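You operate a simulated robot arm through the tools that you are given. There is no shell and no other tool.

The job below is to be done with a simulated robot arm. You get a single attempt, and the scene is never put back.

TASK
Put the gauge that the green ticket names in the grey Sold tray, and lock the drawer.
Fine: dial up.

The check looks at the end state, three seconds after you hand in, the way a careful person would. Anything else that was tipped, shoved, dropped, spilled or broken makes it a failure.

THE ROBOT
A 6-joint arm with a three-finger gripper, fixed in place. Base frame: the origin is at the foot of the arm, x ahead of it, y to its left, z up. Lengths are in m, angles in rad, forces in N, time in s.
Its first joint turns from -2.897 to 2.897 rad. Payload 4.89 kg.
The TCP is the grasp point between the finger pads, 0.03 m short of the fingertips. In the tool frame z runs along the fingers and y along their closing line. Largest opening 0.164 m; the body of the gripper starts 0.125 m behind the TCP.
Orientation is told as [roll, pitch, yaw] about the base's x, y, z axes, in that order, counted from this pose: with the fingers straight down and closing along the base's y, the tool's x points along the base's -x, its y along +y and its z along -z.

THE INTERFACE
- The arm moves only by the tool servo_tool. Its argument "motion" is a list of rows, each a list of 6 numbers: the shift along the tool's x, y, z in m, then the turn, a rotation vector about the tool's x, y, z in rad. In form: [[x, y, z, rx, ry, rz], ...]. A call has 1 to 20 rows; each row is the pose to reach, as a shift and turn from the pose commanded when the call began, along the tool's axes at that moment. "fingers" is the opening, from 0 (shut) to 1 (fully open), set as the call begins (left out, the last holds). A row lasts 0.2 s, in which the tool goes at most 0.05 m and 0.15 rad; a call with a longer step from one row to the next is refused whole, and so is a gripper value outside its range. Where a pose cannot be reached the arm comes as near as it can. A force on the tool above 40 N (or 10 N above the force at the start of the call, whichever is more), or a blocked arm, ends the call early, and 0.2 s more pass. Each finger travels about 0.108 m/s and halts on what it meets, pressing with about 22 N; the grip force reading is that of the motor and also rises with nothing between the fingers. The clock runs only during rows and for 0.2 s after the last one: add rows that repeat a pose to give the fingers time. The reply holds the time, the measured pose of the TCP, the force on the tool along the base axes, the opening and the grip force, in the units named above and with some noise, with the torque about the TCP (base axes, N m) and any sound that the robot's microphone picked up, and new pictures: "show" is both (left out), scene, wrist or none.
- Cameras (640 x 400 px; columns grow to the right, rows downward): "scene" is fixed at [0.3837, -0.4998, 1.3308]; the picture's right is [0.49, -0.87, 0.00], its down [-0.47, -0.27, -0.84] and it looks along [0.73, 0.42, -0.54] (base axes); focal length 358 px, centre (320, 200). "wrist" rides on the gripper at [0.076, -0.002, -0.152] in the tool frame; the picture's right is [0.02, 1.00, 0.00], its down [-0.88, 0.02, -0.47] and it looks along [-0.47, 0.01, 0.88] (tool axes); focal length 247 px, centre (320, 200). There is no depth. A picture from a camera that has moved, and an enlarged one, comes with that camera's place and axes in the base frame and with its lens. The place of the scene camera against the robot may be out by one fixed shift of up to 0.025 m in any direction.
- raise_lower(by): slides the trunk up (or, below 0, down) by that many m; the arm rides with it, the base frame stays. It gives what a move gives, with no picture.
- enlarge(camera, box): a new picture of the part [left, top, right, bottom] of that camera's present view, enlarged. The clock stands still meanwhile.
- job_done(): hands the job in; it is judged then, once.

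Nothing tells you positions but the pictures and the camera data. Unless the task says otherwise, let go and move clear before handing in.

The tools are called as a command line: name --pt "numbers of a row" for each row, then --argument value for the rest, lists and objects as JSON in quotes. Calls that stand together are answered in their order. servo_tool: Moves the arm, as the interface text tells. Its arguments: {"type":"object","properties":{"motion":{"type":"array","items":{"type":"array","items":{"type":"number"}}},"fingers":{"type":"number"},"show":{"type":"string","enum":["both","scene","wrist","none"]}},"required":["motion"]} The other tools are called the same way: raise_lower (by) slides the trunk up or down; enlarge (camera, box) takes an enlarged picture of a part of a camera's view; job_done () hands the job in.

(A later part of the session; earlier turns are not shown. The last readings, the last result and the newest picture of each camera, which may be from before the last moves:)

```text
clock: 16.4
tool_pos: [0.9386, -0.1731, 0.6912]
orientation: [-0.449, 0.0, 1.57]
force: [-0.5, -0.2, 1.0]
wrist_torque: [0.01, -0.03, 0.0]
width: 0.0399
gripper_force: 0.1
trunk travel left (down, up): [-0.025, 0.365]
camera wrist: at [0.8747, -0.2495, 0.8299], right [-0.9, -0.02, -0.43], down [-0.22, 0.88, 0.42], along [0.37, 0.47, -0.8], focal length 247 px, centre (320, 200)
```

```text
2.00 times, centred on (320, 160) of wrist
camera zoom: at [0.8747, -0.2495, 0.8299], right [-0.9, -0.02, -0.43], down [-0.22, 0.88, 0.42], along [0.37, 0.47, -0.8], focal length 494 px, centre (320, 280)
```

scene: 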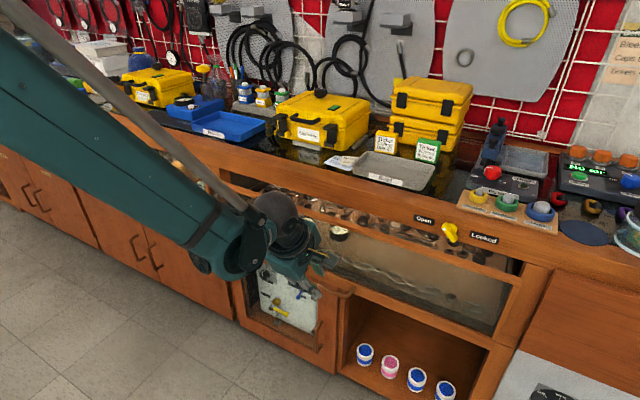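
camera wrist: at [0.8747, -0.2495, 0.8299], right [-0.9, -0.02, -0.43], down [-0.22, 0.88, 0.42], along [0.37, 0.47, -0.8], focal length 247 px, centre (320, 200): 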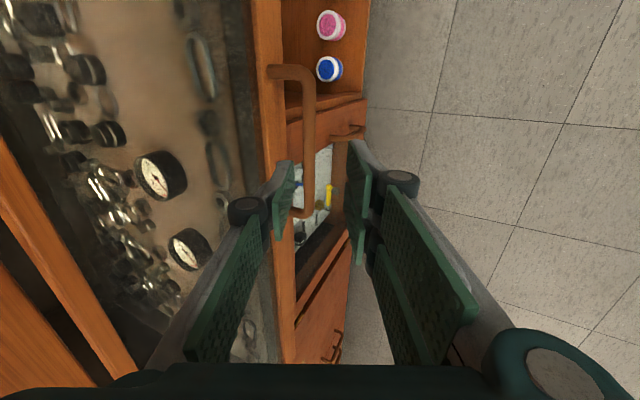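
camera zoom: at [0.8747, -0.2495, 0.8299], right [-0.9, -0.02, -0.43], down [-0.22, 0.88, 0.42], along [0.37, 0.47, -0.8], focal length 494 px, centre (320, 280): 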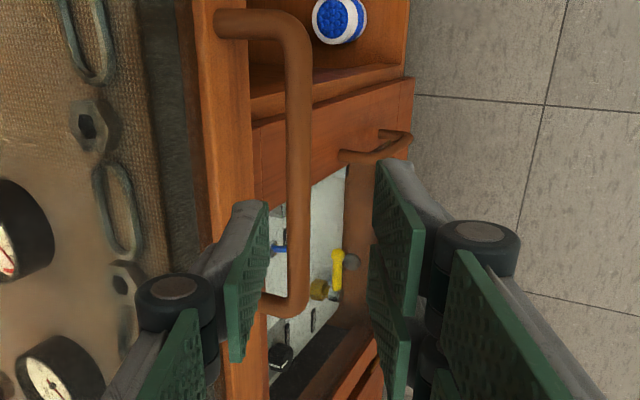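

The bar is at about x = 0.990. I'll shift 5 mm so the far finger passes behind it, then go down along the finger direction.

servo_tool --pt "0 -0.005 0.0 0 0 0" --pt "0 -0.005 0.025 0 0 0" --pt "0 -0.005 0.05 0 0 0" --pt "0 -0.005 0.068 0 0 0" --pt "0 -0.005 0.08 0 0 0"

enlarge --camera "wrist" --box '[220, 80, 420, 280]'

```text
clock: 17.6
tool_pos: [0.9787, -0.1728, 0.6208]
orientation: [-0.449, 0.001, 1.569]
force: [-0.1, -0.4, 0.9]
wrist_torque: [-0.02, -0.05, -0.01]
width: 0.0401
gripper_force: 0.1
trunk travel left (down, up): [-0.025, 0.365]
camera wrist: at [0.915, -0.2493, 0.7604], right [-0.9, -0.02, -0.43], down [-0.22, 0.88, 0.42], along [0.37, 0.47, -0.8], focal length 247 px, centre (320, 200)
```

scene: 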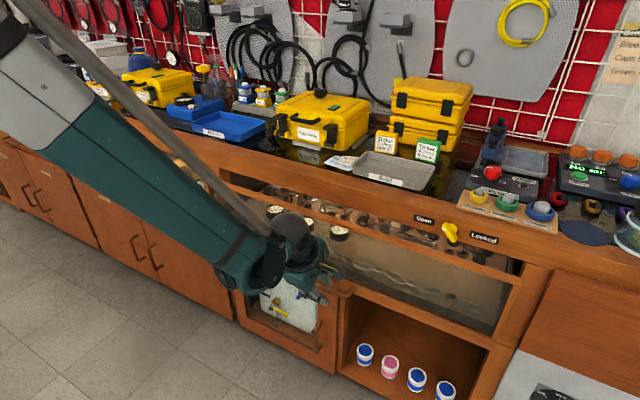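
wrist: 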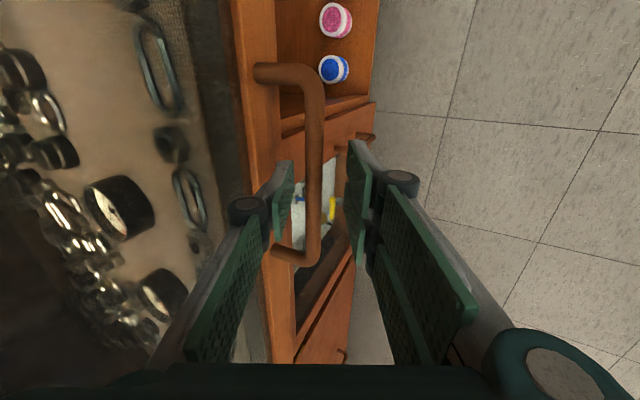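

```text
2.00 times, centred on (320, 180) of wrist
camera zoom: at [0.915, -0.2493, 0.7604], right [-0.9, -0.02, -0.43], down [-0.22, 0.88, 0.42], along [0.37, 0.47, -0.8], focal length 494 px, centre (320, 240)
```

zoom: 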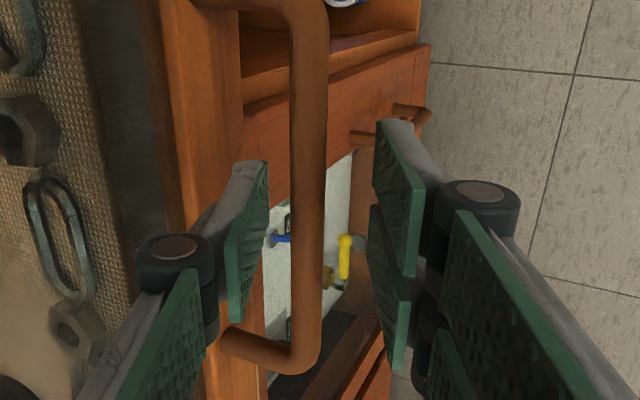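

The far finger is behind the bar. I'll center on it and close.

servo_tool --pt "0 -0.006 0 0 0 0" --pt "0 -0.006 0 0 0 0" --pt "0 -0.006 0 0 0 0" --fingers 0 --show "wrist"

```text
clock: 18.4
tool_pos: [0.9851, -0.1737, 0.6208]
orientation: [-0.448, 0.0, 1.572]
force: [1.8, 4.1, -10.5]
wrist_torque: [-0.08, 0.03, 0.05]
width: 0.0119
gripper_force: 45.2
trunk travel left (down, up): [-0.025, 0.365]
camera wrist: at [0.9208, -0.2496, 0.7612], right [-0.9, -0.02, -0.43], down [-0.22, 0.88, 0.42], along [0.37, 0.47, -0.8], focal length 247 px, centre (320, 200)
```

wrist: 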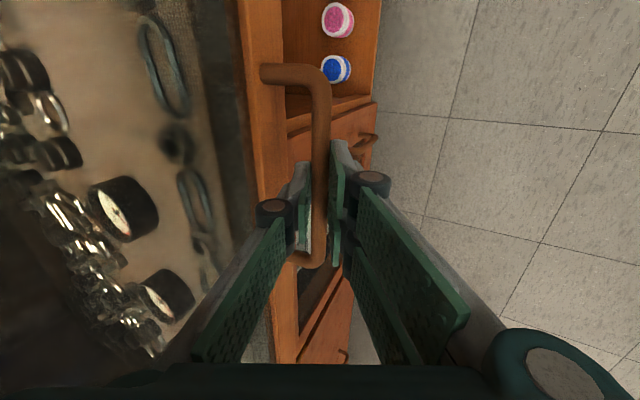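

Firm grip at 11.9 mm. I'll pull straight back in small steps, with a 2 mm drop to relieve the vertical load.

servo_tool --pt "0 0.0054 -0.0004 0 0 0" --pt "0 0.0144 -0.0047 0 0 0" --pt "0 0.0279 -0.0112 0 0 0" --pt "0 0.0415 -0.0177 0 0 0" --pt "0 0.055 -0.0242 0 0 0" --pt "0 0.0685 -0.0308 0 0 0"

```text
clock: 19.8
tool_pos: [0.9099, -0.1723, 0.6221]
orientation: [-0.448, -0.001, 1.57]
force: [-0.8, 26.9, -29.3]
wrist_torque: [0.88, 0.23, 0.34]
width: 0.012
gripper_force: 44.7
trunk travel left (down, up): [-0.025, 0.365]
camera wrist: at [0.8444, -0.2497, 0.7613], right [-0.9, -0.02, -0.43], down [-0.22, 0.88, 0.42], along [0.37, 0.47, -0.8], focal length 247 px, centre (320, 200)
```

scene: 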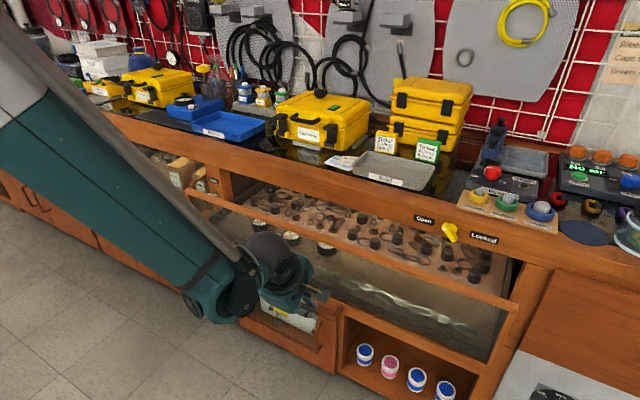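
wrist: 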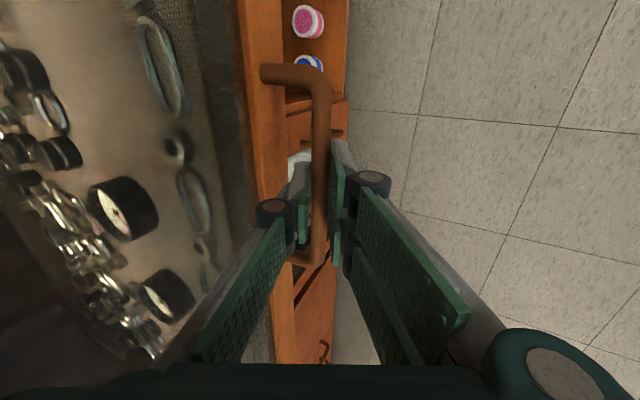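

The drawer is at about 13-14 cm open now, but I'm loading the handle sideways and vertically (27 N and 29 N). I'll relieve this with a small shift and see how the force responds.

servo_tool --pt "-0.004 0.0022 0.0045 0 0 0" --pt "-0.004 0.0022 0.0045 0 0 0" --show "none"

```text
clock: 20.4
tool_pos: [0.9108, -0.1732, 0.6222]
orientation: [-0.456, 0.004, 1.567]
force: [1.4, -2.8, 38.3]
wrist_torque: [0.39, -0.27, 0.52]
width: 0.0121
gripper_force: 45.3
trunk travel left (down, up): [-0.025, 0.365]
stopped in row 2: the force on the tool passed its limit at 53 N (the readings are from after the stop); the commanded pose is now the measured one
```

The arm is very stiff here, so small errors load the handle. I'll loosen the fingers to cage the bar (20 mm opening) so it can only be pulled, and continue.

servo_tool --pt "0 -0.0013 -0.0027 0 0 0" --pt "0 0.0077 -0.007 0 0 0" --pt "0 0.0212 -0.0135 0 0 0" --pt "0 0.0347 -0.02 0 0 0" --pt "0 0.0483 -0.0266 0 0 0" --pt "0 0.0618 -0.0331 0 0 0" --fingers 0.122

```text
clock: 21.8
tool_pos: [0.8398, -0.1715, 0.6226]
orientation: [-0.451, 0.004, 1.567]
force: [0.5, 0.2, -0.8]
wrist_torque: [0.0, 0.01, -0.02]
width: 0.02
gripper_force: 0.0
trunk travel left (down, up): [-0.025, 0.365]
camera wrist: at [0.7756, -0.2471, 0.7612], right [-0.9, -0.02, -0.44], down [-0.22, 0.88, 0.41], along [0.38, 0.47, -0.8], focal length 247 px, centre (320, 200)
```

scene: 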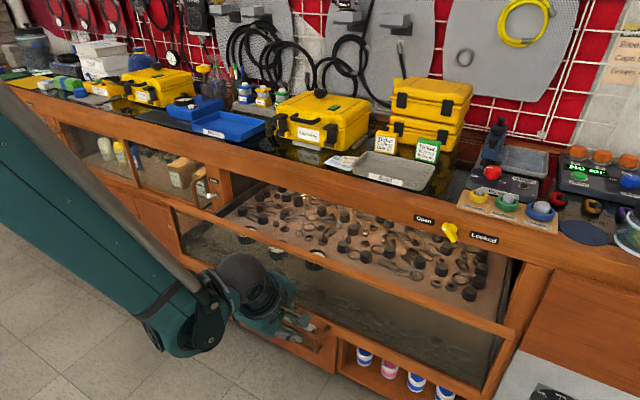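
wrist: 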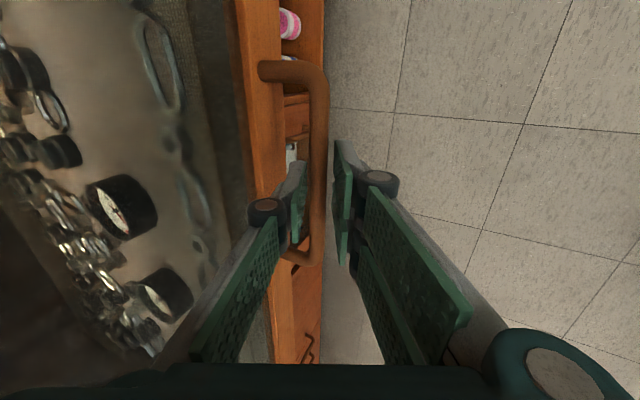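

Caging works, with no side load. The drawer is about 20 cm open. I'll keep pulling.

servo_tool --pt "0 0.009 -0.0044 0 0 0" --pt "0 0.0225 -0.0109 0 0 0" --pt "0 0.036 -0.0174 0 0 0" --pt "0 0.0495 -0.024 0 0 0" --pt "0 0.063 -0.0305 0 0 0"

```text
clock: 23.0
tool_pos: [0.7716, -0.1724, 0.6215]
orientation: [-0.453, 0.004, 1.567]
force: [0.8, -0.4, -0.6]
wrist_torque: [0.01, 0.02, 0.01]
width: 0.0201
gripper_force: 0.0
trunk travel left (down, up): [-0.025, 0.365]
camera wrist: at [0.7061, -0.2483, 0.7608], right [-0.9, -0.02, -0.44], down [-0.22, 0.88, 0.41], along [0.38, 0.47, -0.8], focal length 247 px, centre (320, 200)
```

scene: 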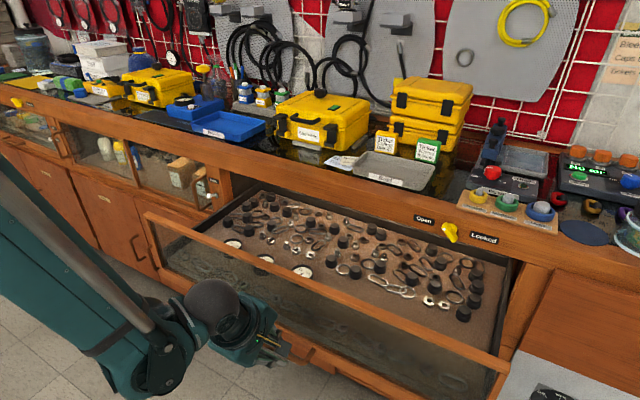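
wrist: 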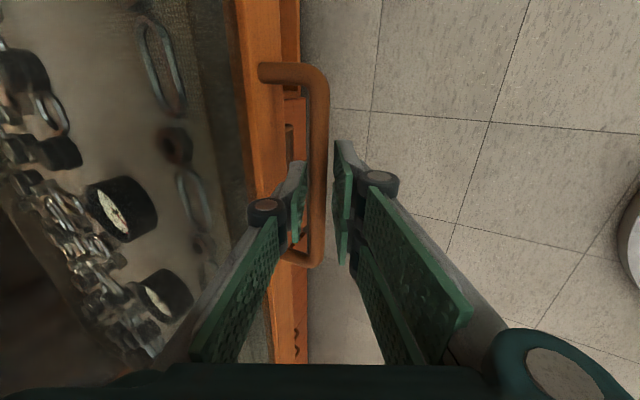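

The drawer is about 27 cm open and the gauges are accessible. I'll pull a final 2 cm, then open the fingers slightly and lift clear of the handle.

servo_tool --pt "0 0.0068 -0.0033 0 0 0" --pt "0 0.0135 -0.0065 0 0 0" --pt "0 0.0198 -0.0096 0 0 0" --show "none"

servo_tool --pt "0 0 0 0 0 0" --pt "0 -0.0001 -0.0139 0 0 0" --pt "0 -0.0001 -0.0277 0 0 0" --pt "0 -0.0002 -0.0555 0 0 0" --pt "0 -0.0123 -0.0941 0 0 0" --pt "0 -0.032 -0.1346 0 0 0" --pt "0 -0.0517 -0.1751 0 0 0" --fingers 0.244

```text
clock: 23.8
tool_pos: [0.7507, -0.1719, 0.6242]
orientation: [-0.449, 0.003, 1.567]
force: [0.0, 0.6, 0.7]
wrist_torque: [0.03, 0.04, 0.02]
width: 0.0203
gripper_force: 0.8
trunk travel left (down, up): [-0.025, 0.365]
```

```text
clock: 25.4
tool_pos: [0.7213, -0.1723, 0.7999]
orientation: [-0.451, 0.003, 1.566]
force: [2.1, -0.1, -0.2]
wrist_torque: [0.07, 0.22, 0.08]
width: 0.0399
gripper_force: 0.0
trunk travel left (down, up): [-0.025, 0.365]
camera wrist: at [0.6566, -0.2481, 0.938], right [-0.9, -0.02, -0.44], down [-0.22, 0.88, 0.41], along [0.38, 0.47, -0.8], focal length 247 px, centre (320, 200)
```

scene: 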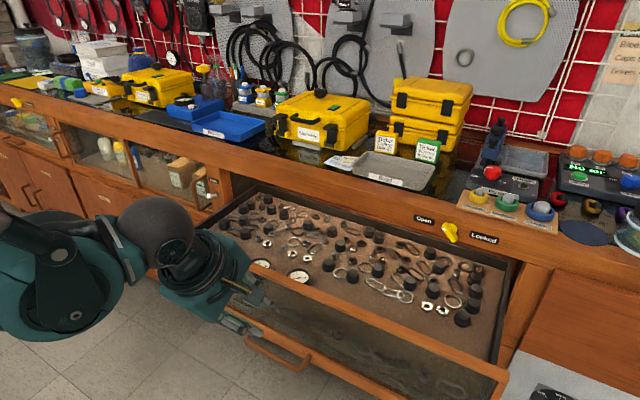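
wrist: 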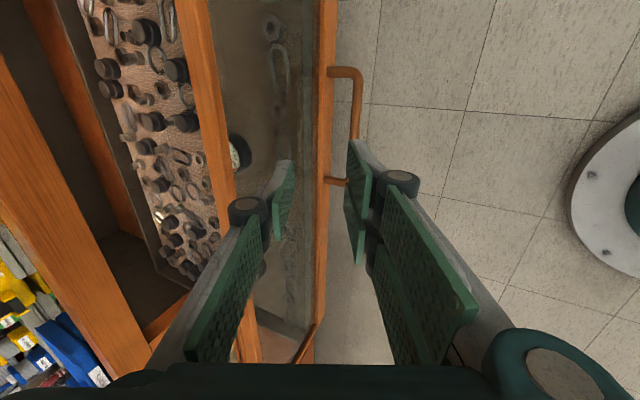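

The drawer is open about 29 cm. Now I'll rise, bring the tool vertical and look down at the gauges.

servo_tool --pt "-0.02 -0.0197 -0.0405 0 0 0" --pt "-0.05 -0.0393 -0.081 -0.09 0 0" --pt "-0.08 -0.0704 -0.0993 -0.2 0 0" --pt "-0.11 -0.1062 -0.1041 -0.32 0 0" --pt "-0.14 -0.1376 -0.1 -0.45 0 0" --show "none"

servo_tool --pt "0 0 0 0 0 0.143" --pt "0 0 0 0 0 0.286" --pt "0 0 0 0 0 0.428" --pt "0 0 0 0 0 0.571" --pt "0 0 0 0 0 0.714" --pt "0 0 0 0 0 0.857" --pt "0 0 0 0 0 1.0" --pt "0 0 0 0 0 1.142" --pt "0 0 0 0 0 1.285" --pt "0 0 0 0 0 1.428" --pt "0 0 0 0 0 1.571" --fingers 0.6

```text
refused: row 2 steps farther than a row can; nothing moved
```

```text
clock: 27.8
tool_pos: [0.7182, -0.1711, 0.8025]
orientation: [-0.005, -0.452, -0.004]
force: [0.1, 0.4, -0.5]
wrist_torque: [-0.01, 0.01, -0.01]
width: 0.0985
gripper_force: 0.1
trunk travel left (down, up): [-0.025, 0.365]
camera wrist: at [0.5831, -0.1723, 0.9068], right [-0.01, 1.0, -0.01], down [0.59, 0.02, 0.81], along [0.81, 0.0, -0.59], focal length 247 px, centre (320, 200)
```

scene: 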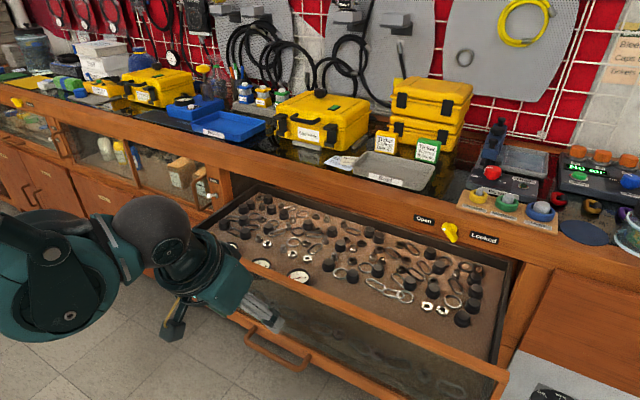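
wrist: 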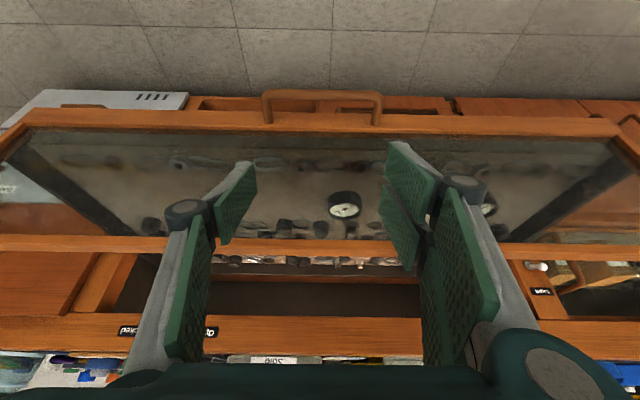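

The gripper is back to closing sideways, with the first call refused for one long step. I'll now rise and bring the tool vertical above the gauges.

servo_tool --pt "-0.0175 0.02 -0.036 0 0 0" --pt "-0.0371 0.03 -0.0765 0 0.05 0" --pt "-0.0568 0.045 -0.1169 0 0.13 0" --pt "-0.0879 0.075 -0.1352 0 0.21 0" --pt "-0.1191 0.11 -0.1422 0 0.29 0" --pt "-0.155 0.14 -0.136 0 0.37 0" --pt "-0.182 0.17 -0.1229 0 0.452 0"

enlarge --camera "wrist" --box '[200, 120, 440, 300]'

```text
clock: 29.4
tool_pos: [0.826, -0.0008, 0.9936]
orientation: [-0.003, -0.001, -0.005]
force: [-2.2, -1.9, 1.4]
wrist_torque: [0.16, -0.49, 0.03]
width: 0.0987
gripper_force: 0.1
trunk travel left (down, up): [-0.025, 0.365]
camera wrist: at [0.7486, -0.0018, 1.1465], right [-0.02, 1.0, 0.0], down [0.88, 0.02, 0.47], along [0.47, 0.01, -0.88], focal length 247 px, centre (320, 200)
```

scene: 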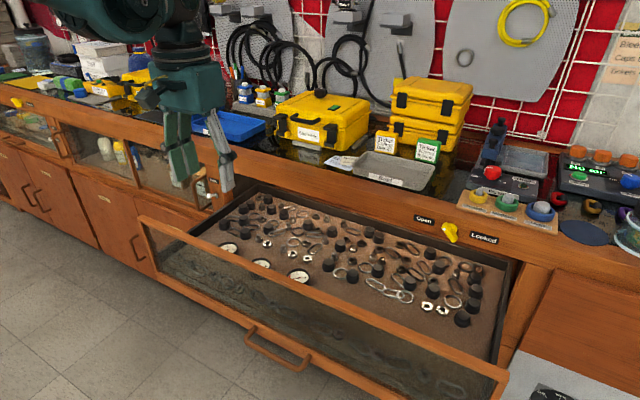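
wrist: 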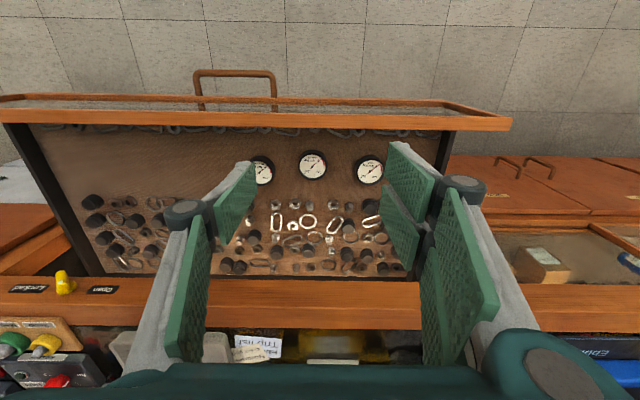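

```text
2.22 times, centred on (320, 210) of wrist
camera zoom: at [0.7486, -0.0018, 1.1465], right [-0.02, 1.0, 0.0], down [0.88, 0.02, 0.47], along [0.47, 0.01, -0.88], focal length 549 px, centre (320, 178)
```

zoom: 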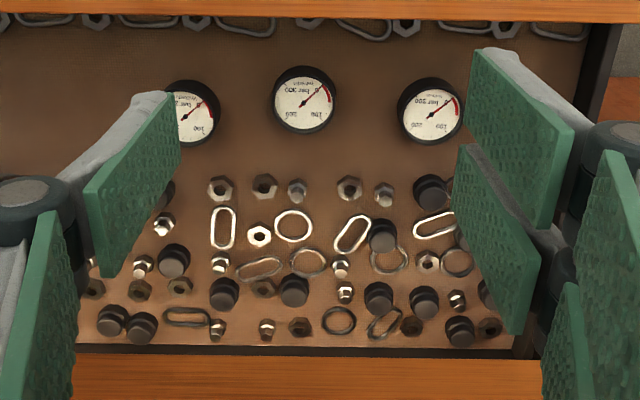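

Small text on each dial above "bar 300" looks like a name. I'll zoom on each.

enlarge --camera "wrist" --box '[292, 145, 332, 185]'

enlarge --camera "wrist" --box '[350, 150, 390, 190]'

enlarge --camera "wrist" --box '[242, 150, 282, 190]'

enlarge --camera "scene" --box '[280, 262, 320, 288]'

enlarge --camera "scene" --box '[240, 250, 280, 276]'

enlarge --camera "scene" --box '[210, 235, 250, 261]'

```text
10.00 times, centred on (312, 165) of wrist
camera zoom: at [0.7486, -0.0018, 1.1465], right [-0.02, 1.0, 0.0], down [0.88, 0.02, 0.47], along [0.47, 0.01, -0.88], focal length 2470 px, centre (400, 550)
```

zoom: 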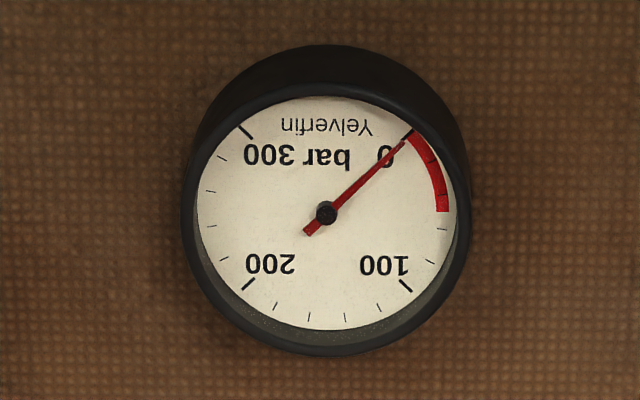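

```text
10.00 times, centred on (370, 170) of wrist
camera zoom: at [0.7486, -0.0018, 1.1465], right [-0.02, 1.0, 0.0], down [0.88, 0.02, 0.47], along [0.47, 0.01, -0.88], focal length 2470 px, centre (-180, 500)
```

zoom: 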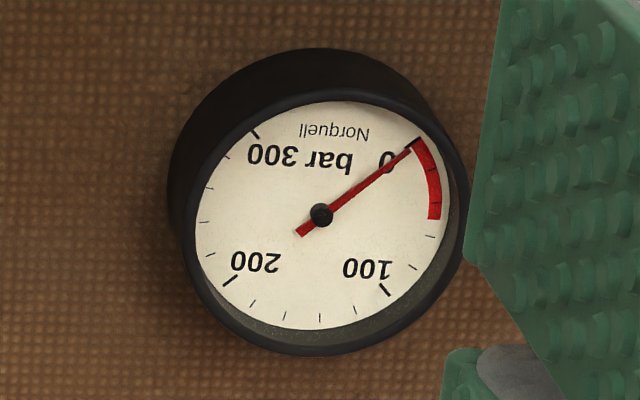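

```text
10.00 times, centred on (262, 170) of wrist
camera zoom: at [0.7486, -0.0018, 1.1465], right [-0.02, 1.0, 0.0], down [0.88, 0.02, 0.47], along [0.47, 0.01, -0.88], focal length 2470 px, centre (900, 500)
```

zoom: 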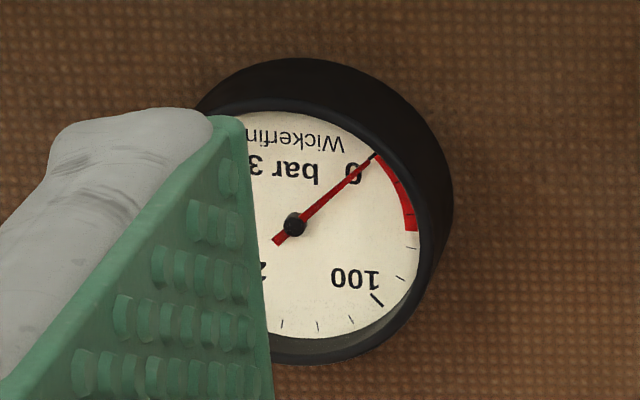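

```text
15.38 times, centred on (300, 275) of scene
camera zoom: at [0.3837, -0.4998, 1.3308], right [0.49, -0.87, 0.0], down [-0.47, -0.27, -0.84], along [0.73, 0.42, -0.54], focal length 5501 px, centre (628, -954)
```

zoom: 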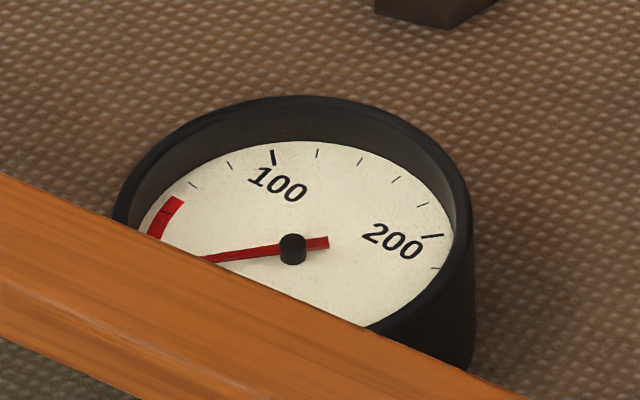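

```text
15.38 times, centred on (260, 263) of scene
camera zoom: at [0.3837, -0.4998, 1.3308], right [0.49, -0.87, 0.0], down [-0.47, -0.27, -0.84], along [0.73, 0.42, -0.54], focal length 5501 px, centre (1243, -769)
```

zoom: 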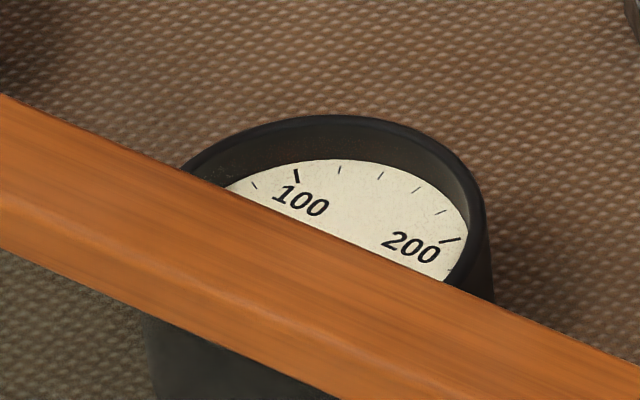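

```text
15.38 times, centred on (230, 248) of scene
camera zoom: at [0.3837, -0.4998, 1.3308], right [0.49, -0.87, 0.0], down [-0.47, -0.27, -0.84], along [0.73, 0.42, -0.54], focal length 5501 px, centre (1705, -538)
```

zoom: 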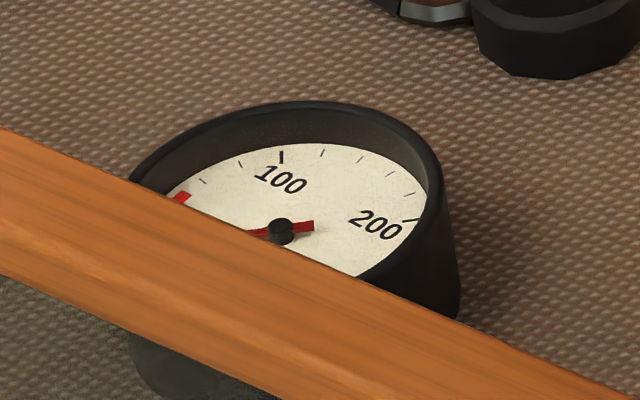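

The Wickerfin gauge is the one at the -y side, at about (0.946, -0.127) with its dial at z of about 0.655. The others read Yelverfin and Norquell. The tray's outer size is x 1.165–1.27, y -0.34 to -0.15, with its rim at z of about 0.89, which needs a long reach. I'll test reach above the tray with an empty gripper before picking.

servo_tool --pt "-0.0374 -0.026 -0.003 0 -0.06 0" --pt "-0.0748 -0.052 -0.006 0 -0.12 0" --pt "-0.1122 -0.078 -0.009 0 -0.18 0" --pt "-0.1496 -0.104 -0.012 0 -0.24 0" --pt "-0.187 -0.13 -0.015 0 -0.3 0" --pt "-0.2244 -0.156 -0.018 0 -0.36 0" --pt "-0.2618 -0.182 -0.021 0 -0.42 0" --pt "-0.2992 -0.208 -0.024 0 -0.48 0" --pt "-0.3366 -0.234 -0.027 0 -0.54 0" --pt "-0.374 -0.26 -0.03 0 -0.6 0" --fingers 0.457

```text
clock: 31.6
tool_pos: [1.2008, -0.2599, 1.021]
orientation: [-0.005, -0.599, 0.0]
force: [-0.9, 2.3, 1.2]
wrist_torque: [-0.21, -0.01, -0.16]
width: 0.0749
gripper_force: 0.0
trunk travel left (down, up): [-0.025, 0.365]
camera wrist: at [1.0521, -0.2601, 1.1039], right [-0.01, 1.0, -0.02], down [0.46, 0.02, 0.89], along [0.89, 0.01, -0.46], focal length 247 px, centre (320, 200)
```

scene: 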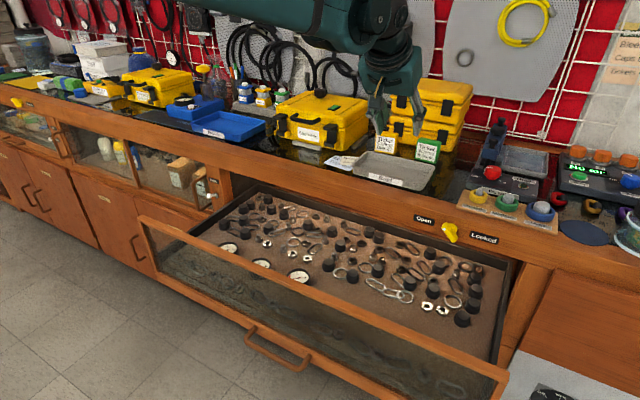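
wrist: 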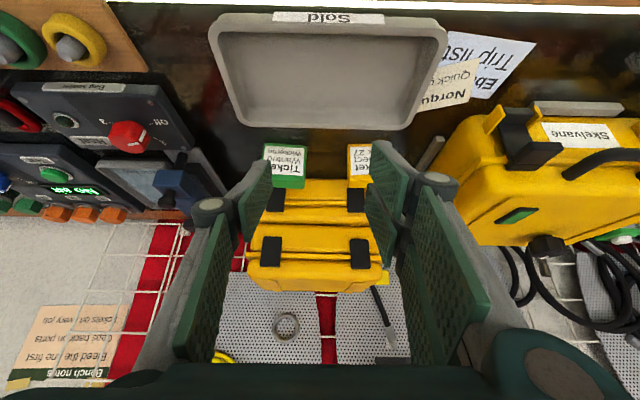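

Reach over the tray is fine at pitch -0.6. I'll check whether a more upright tool is reachable here too, since it would let me pick and place with the same tilt.

servo_tool --pt "0 0 0 0 0.1 0" --pt "0 0 0 0 0.2 0" --pt "0 0 0 0 0.3 0"

```text
clock: 32.4
tool_pos: [1.2018, -0.2606, 1.0219]
orientation: [-0.003, -0.301, -0.004]
force: [-0.7, -0.8, 0.8]
wrist_torque: [0.01, -0.1, 0.03]
width: 0.075
gripper_force: 0.0
trunk travel left (down, up): [-0.025, 0.365]
camera wrist: at [1.083, -0.2618, 1.1461], right [-0.02, 1.0, -0.01], down [0.7, 0.02, 0.71], along [0.71, 0.0, -0.7], focal length 247 px, centre (320, 200)
```

scene: 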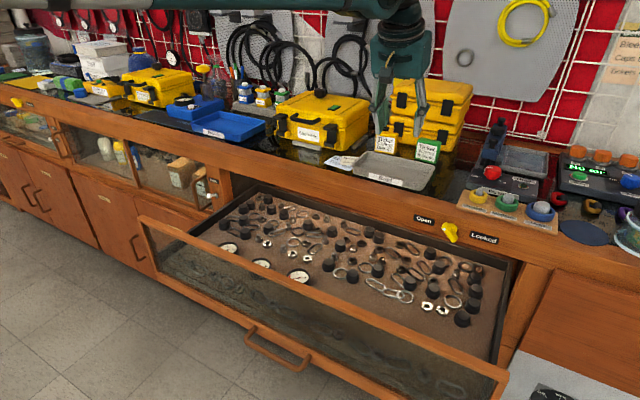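
wrist: 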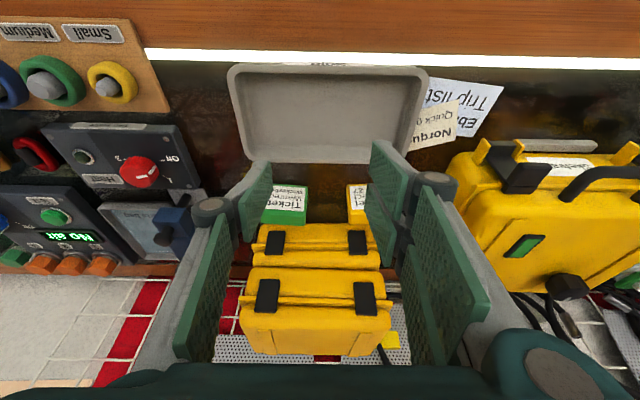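

Still reachable at -0.3. One more check with the tool fully vertical.

servo_tool --pt "0 0 0 0 0.1 0" --pt "0 0 0 0 0.2 0" --pt "0 0 0 0 0.3 0"

enlarge --camera "wrist" --box '[200, 60, 440, 260]'

```text
clock: 33.2
tool_pos: [1.1894, -0.2583, 1.0193]
orientation: [-0.004, 0.0, -0.004]
force: [-0.4, -0.4, 1.5]
wrist_torque: [-0.02, -0.26, -0.01]
width: 0.0748
gripper_force: 0.1
out of reach, approached as far as the arm can: row 3
trunk travel left (down, up): [-0.025, 0.365]
camera wrist: at [1.1128, -0.2597, 1.1726], right [-0.02, 1.0, 0.0], down [0.88, 0.02, 0.47], along [0.47, 0.0, -0.88], focal length 247 px, centre (320, 200)
```

scene: 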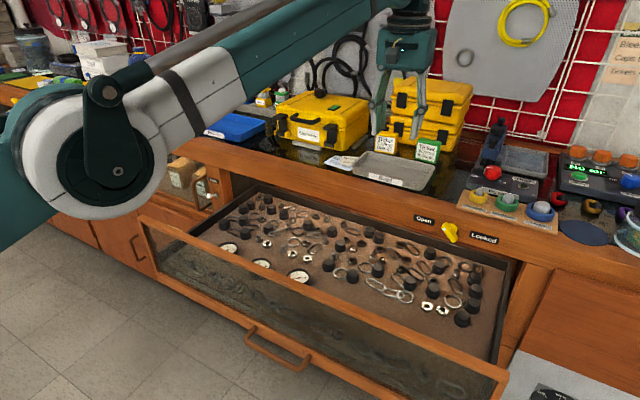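
wrist: 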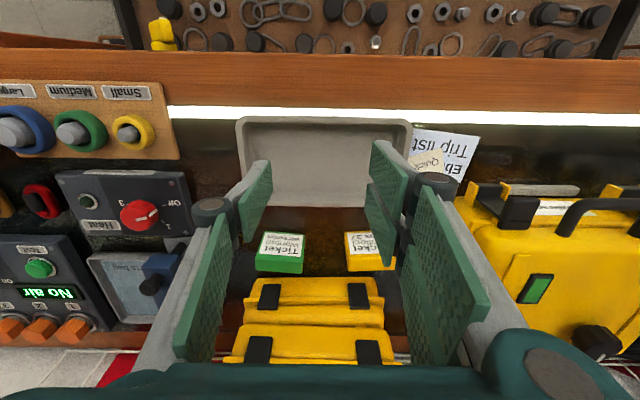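

```text
2.00 times, centred on (320, 160) of wrist
camera zoom: at [1.1128, -0.2597, 1.1726], right [-0.02, 1.0, 0.0], down [0.88, 0.02, 0.47], along [0.47, 0.0, -0.88], focal length 494 px, centre (320, 280)
```

zoom: 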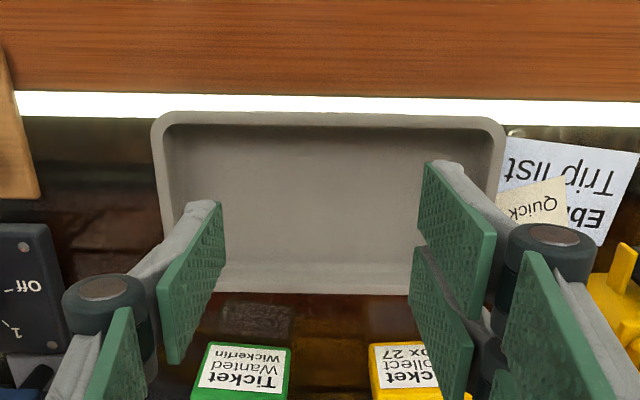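

Even near-vertical is within 1 cm of reachable over the tray, so I can pick and place with a slight pitch of about -0.2. From this view the tray spans x 1.160–1.271 and y -0.36 to -0.15, with its center at about (1.216, -0.257). Now I'll go back above the Wickerfin gauge.

servo_tool --pt "0.035 0.019 0 0 -0.03 0" --pt "0.07 0.038 0 0 -0.06 0" --pt "0.105 0.057 0.01 0 -0.09 0" --pt "0.14 0.076 0.02 0 -0.12 0" --pt "0.175 0.095 0.045 0 -0.15 0" --pt "0.21 0.114 0.075 0 -0.18 0" --pt "0.2434 0.1313 0.1 0 -0.2 0"

enlarge --camera "wrist" --box '[220, 40, 420, 240]'

```text
clock: 34.8
tool_pos: [0.9457, -0.1278, 0.9163]
orientation: [-0.003, -0.2, -0.005]
force: [1.1, 0.2, -0.9]
wrist_torque: [0.07, 0.06, 0.02]
width: 0.075
gripper_force: 0.1
trunk travel left (down, up): [-0.025, 0.365]
camera wrist: at [0.8399, -0.1281, 1.0509], right [-0.02, 1.0, -0.01], down [0.77, 0.02, 0.64], along [0.64, 0.01, -0.77], focal length 247 px, centre (320, 200)
```

scene: 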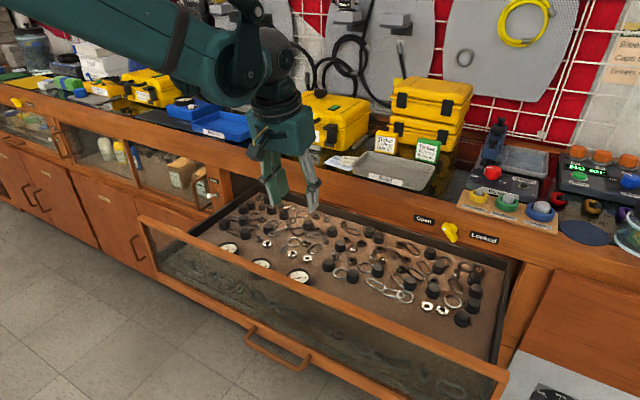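
wrist: 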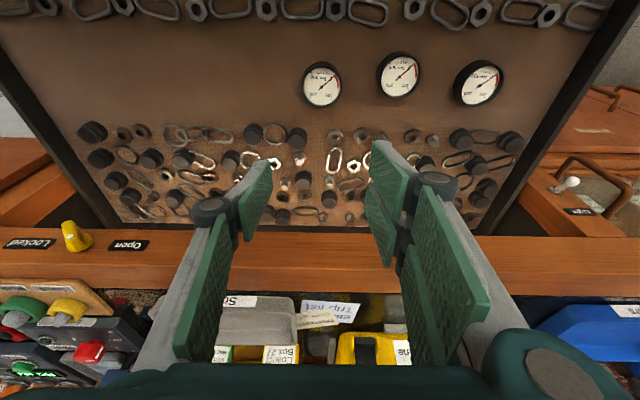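

```text
2.00 times, centred on (320, 140) of wrist
camera zoom: at [0.8399, -0.1281, 1.0509], right [-0.02, 1.0, -0.01], down [0.77, 0.02, 0.64], along [0.64, 0.01, -0.77], focal length 494 px, centre (320, 320)
```

zoom: 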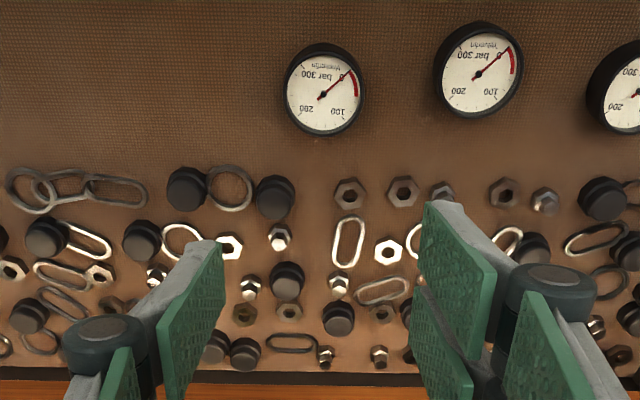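

The Wickerfin gauge sits right under the tool at about (0.946, -0.127), with the dial at z of about 0.655 and the drawer floor at roughly 0.642. I'll descend to about 0.71 and check the alignment.

servo_tool --pt "0.009 0.0002 0.0402 0 0 0" --pt "0.0179 0.0004 0.0804 0 0 0" --pt "0.0269 0.0006 0.1207 0 0 0" --pt "0.0358 0.0008 0.1609 0 0 0" --pt "0.0448 0.001 0.2011 0 0 0"

enlarge --camera "wrist" --box '[220, 80, 420, 280]'

enlarge --camera "scene" --box '[200, 200, 380, 310]'

```text
clock: 36.0
tool_pos: [0.9387, -0.1298, 0.7107]
orientation: [-0.003, -0.202, -0.003]
force: [-0.5, -0.7, 1.4]
wrist_torque: [-0.03, -0.14, -0.01]
width: 0.0747
gripper_force: 0.0
trunk travel left (down, up): [-0.025, 0.365]
camera wrist: at [0.8347, -0.13, 0.8458], right [-0.02, 1.0, -0.01], down [0.77, 0.02, 0.64], along [0.64, 0.01, -0.77], focal length 247 px, centre (320, 200)
```

scene: 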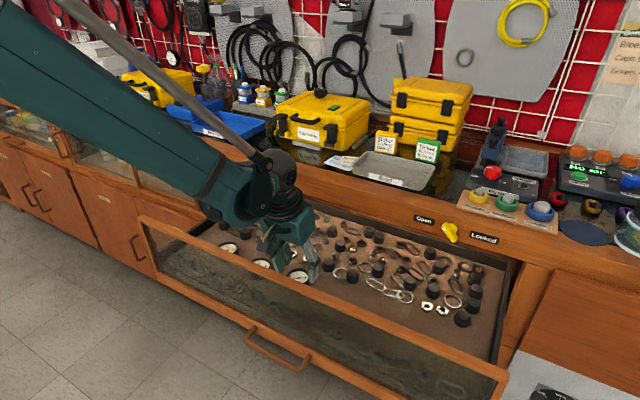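
wrist: 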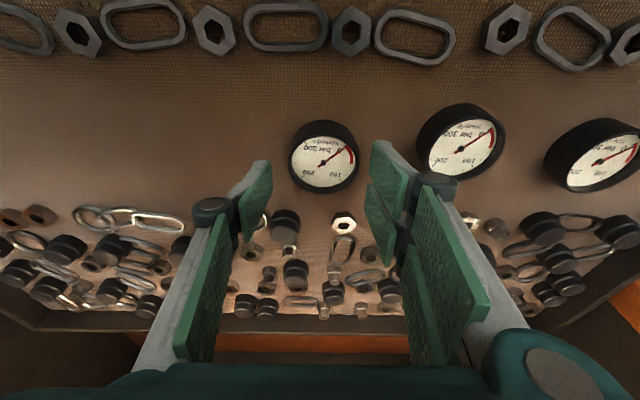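

```text
2.00 times, centred on (320, 180) of wrist
camera zoom: at [0.8347, -0.13, 0.8458], right [-0.02, 1.0, -0.01], down [0.77, 0.02, 0.64], along [0.64, 0.01, -0.77], focal length 494 px, centre (320, 240)
```

zoom: 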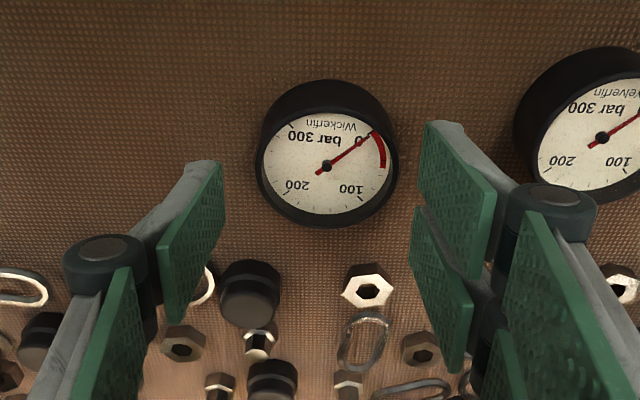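

```text
3.56 times, centred on (290, 255) of scene
camera zoom: at [0.3837, -0.4998, 1.3308], right [0.49, -0.87, 0.0], down [-0.47, -0.27, -0.84], along [0.73, 0.42, -0.54], focal length 1271 px, centre (427, 4)
```

zoom: 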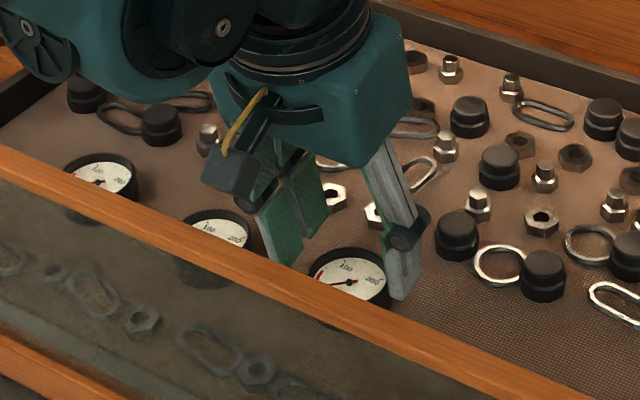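

The wrist camera body would come close to the drawer's front rail at this tilt, so I'll straighten to about -0.1. I'll center on the gauge at (0.947, -0.126) and descend the last 3 cm slowly.

servo_tool --pt "-0.0059 0.0038 0.0012 0 0.1 0" --pt "-0.0059 0.0038 0.0012 0 0.1 0" --pt "-0.0027 0.0038 0.0169 0 0.1 0" --pt "-0.0009 0.0038 0.0257 0 0.1 0" --pt "0.0003 0.0038 0.0316 0 0.1 0"

enlarge --camera "wrist" --box '[220, 100, 420, 300]'

enlarge --camera "scene" --box '[200, 200, 380, 310]'

```text
clock: 37.2
tool_pos: [0.9491, -0.1249, 0.6811]
orientation: [-0.002, -0.098, -0.003]
force: [-1.3, 0.2, 0.0]
wrist_torque: [0.04, -0.05, 0.0]
width: 0.0749
gripper_force: 0.1
trunk travel left (down, up): [-0.025, 0.365]
camera wrist: at [0.8575, -0.1253, 0.8263], right [-0.02, 1.0, -0.01], down [0.83, 0.02, 0.56], along [0.56, 0.01, -0.83], focal length 247 px, centre (320, 200)
```

scene: 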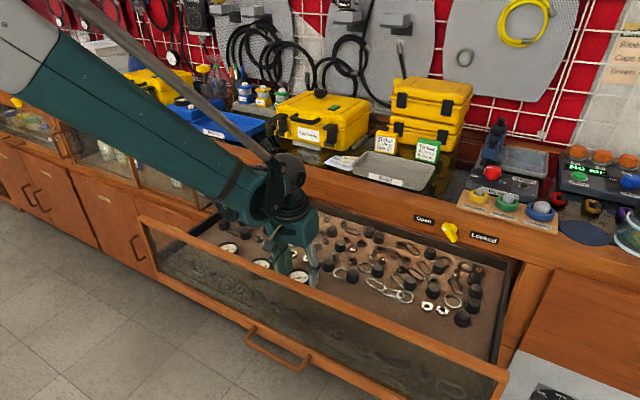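
wrist: 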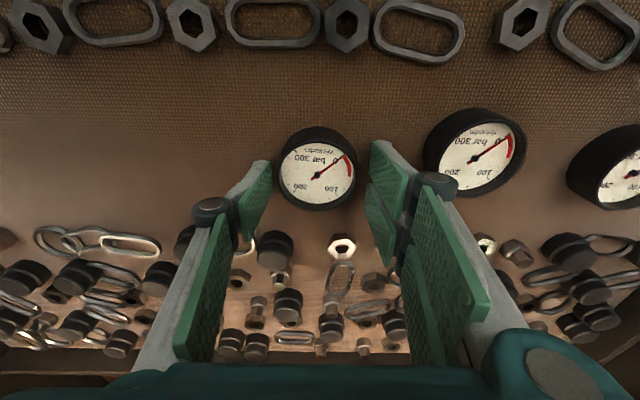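

```text
2.00 times, centred on (320, 200) of wrist
camera zoom: at [0.8575, -0.1253, 0.8263], right [-0.02, 1.0, -0.01], down [0.83, 0.02, 0.56], along [0.56, 0.01, -0.83], focal length 494 px, centre (320, 200)
```

zoom: 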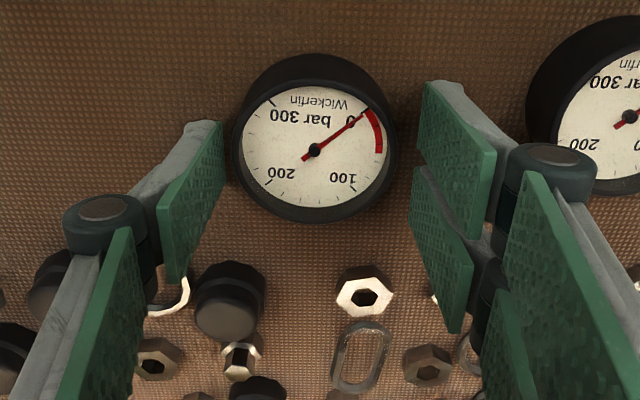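

```text
3.56 times, centred on (290, 255) of scene
camera zoom: at [0.3837, -0.4998, 1.3308], right [0.49, -0.87, 0.0], down [-0.47, -0.27, -0.84], along [0.73, 0.42, -0.54], focal length 1271 px, centre (427, 4)
```

zoom: 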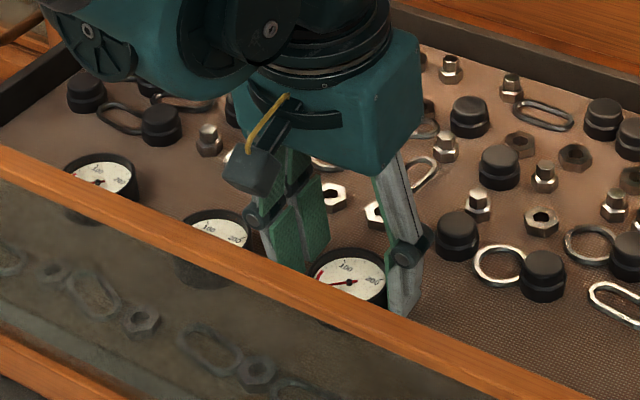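

The gauge is centered between the pads, with the tips about 8 mm above the drawer floor. I'll nudge back 3 mm in x and close.

servo_tool --pt "0.003 -0.0005 0 0 0 0" --show "none"

servo_tool --pt "0 0 0 0 0 0" --pt "0 0 0 0 0 0" --pt "0 0 0 0 0 0" --fingers 0 --show "wrist"

```text
clock: 37.6
tool_pos: [0.9464, -0.1242, 0.6802]
orientation: [-0.003, -0.1, -0.004]
force: [-0.6, -0.1, -0.4]
wrist_torque: [0.02, 0.02, 0.02]
width: 0.0748
gripper_force: 0.0
trunk travel left (down, up): [-0.025, 0.365]
```

```text
clock: 38.4
tool_pos: [0.9462, -0.1244, 0.68]
orientation: [-0.003, -0.099, -0.003]
force: [0.6, -0.8, 3.1]
wrist_torque: [0.09, -0.03, 0.02]
width: 0.0587
gripper_force: 22.0
trunk travel left (down, up): [-0.025, 0.365]
camera wrist: at [0.8547, -0.1257, 0.8252], right [-0.02, 1.0, -0.01], down [0.83, 0.02, 0.56], along [0.56, 0.01, -0.83], focal length 247 px, centre (320, 200)
```

wrist: 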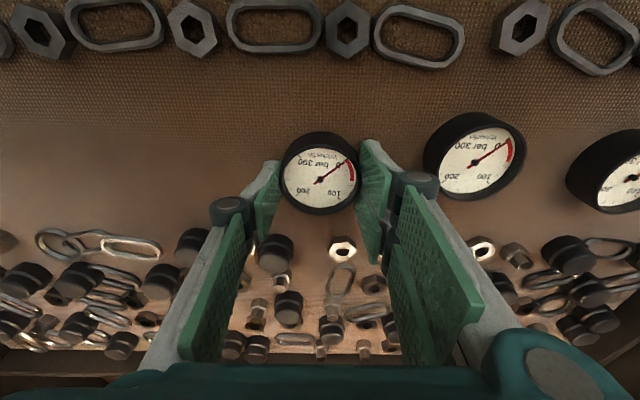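

Gripped at 58.7 mm. I'll lift slowly and check that it comes up level.

servo_tool --pt "-0.0015 0 -0.0149 0 0 0" --pt "-0.004 0 -0.0398 0 0 0" --pt "-0.008 0 -0.0796 0 0 0"

enlarge --camera "scene" --box '[220, 180, 380, 290]'

```text
clock: 39.2
tool_pos: [0.9461, -0.124, 0.7585]
orientation: [-0.004, -0.101, -0.003]
force: [1.6, -0.3, -2.4]
wrist_torque: [0.02, 0.16, -0.01]
width: 0.0586
gripper_force: 22.3
trunk travel left (down, up): [-0.025, 0.365]
camera wrist: at [0.8549, -0.1253, 0.9031], right [-0.02, 1.0, -0.01], down [0.83, 0.02, 0.56], along [0.56, 0.01, -0.83], focal length 247 px, centre (320, 200)
```

scene: 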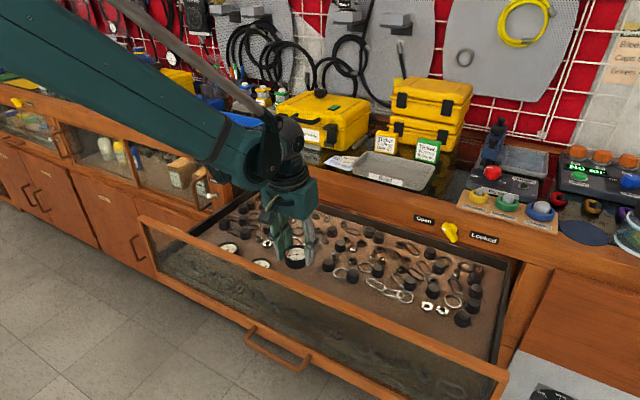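
wrist: 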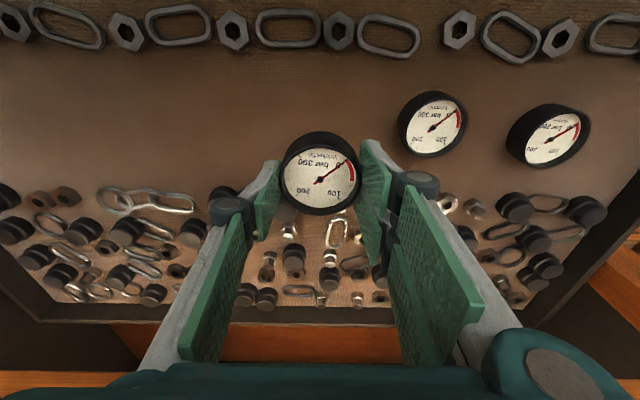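

```text
3.64 times, centred on (300, 235) of scene
camera zoom: at [0.3837, -0.4998, 1.3308], right [0.49, -0.87, 0.0], down [-0.47, -0.27, -0.84], along [0.73, 0.42, -0.54], focal length 1300 px, centre (393, 73)
```

zoom: 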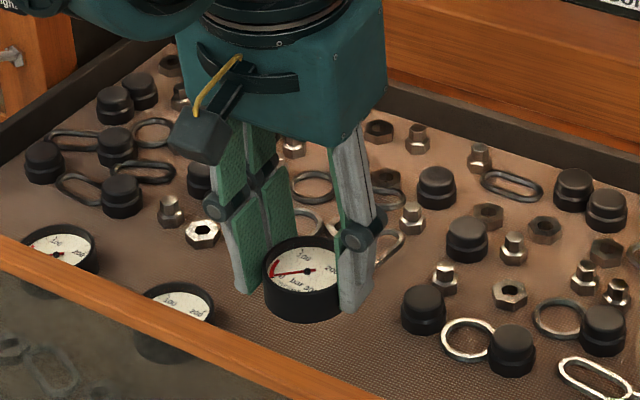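

The gauge is held level. I'll raise it clear and then carry it across to above the tray.

servo_tool --pt "-0.0045 0 -0.0448 0 0 0" --pt "-0.009 0 -0.0896 0 0 0" --pt "-0.0135 0 -0.1343 0 0 0" --pt "-0.018 0 -0.1791 0 0 0" --pt "-0.0225 0 -0.2239 0 0 0" --pt "-0.0255 0 -0.2537 0 0 0" --show "none"

servo_tool --pt "-0.036 -0.018 0.0038 0 -0.015 0" --pt "-0.072 -0.036 0.0076 0 -0.03 0" --pt "-0.108 -0.054 0.0113 0 -0.045 0" --pt "-0.144 -0.072 0.0151 0 -0.06 0" --pt "-0.18 -0.09 0.0189 0 -0.075 0" --pt "-0.216 -0.108 0.0227 0 -0.09 0" --pt "-0.252 -0.126 0.0265 0 -0.1 0" --pt "-0.262 -0.132 0.0263 0 -0.1 0"

```text
clock: 40.6
tool_pos: [0.9474, -0.1235, 1.0153]
orientation: [-0.005, -0.1, -0.003]
force: [-0.1, -0.5, -1.1]
wrist_torque: [0.05, 0.09, 0.0]
width: 0.0586
gripper_force: 21.9
trunk travel left (down, up): [-0.025, 0.365]
```

```text
clock: 42.4
tool_pos: [1.2084, -0.2562, 1.0144]
orientation: [-0.004, -0.202, -0.003]
force: [-0.4, 0.7, -0.9]
wrist_torque: [-0.01, -0.05, -0.04]
width: 0.0585
gripper_force: 22.6
trunk travel left (down, up): [-0.025, 0.365]
camera wrist: at [1.102, -0.2573, 1.1497], right [-0.02, 1.0, -0.01], down [0.77, 0.02, 0.64], along [0.64, 0.01, -0.77], focal length 247 px, centre (320, 200)
```

scene: 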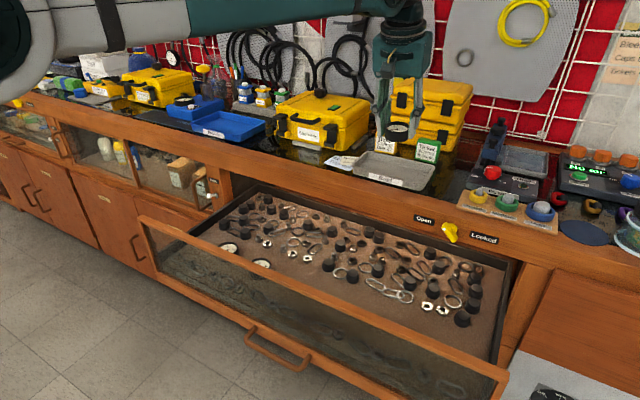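
wrist: 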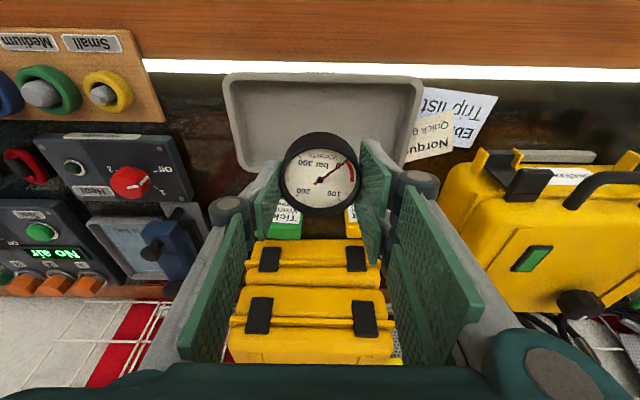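

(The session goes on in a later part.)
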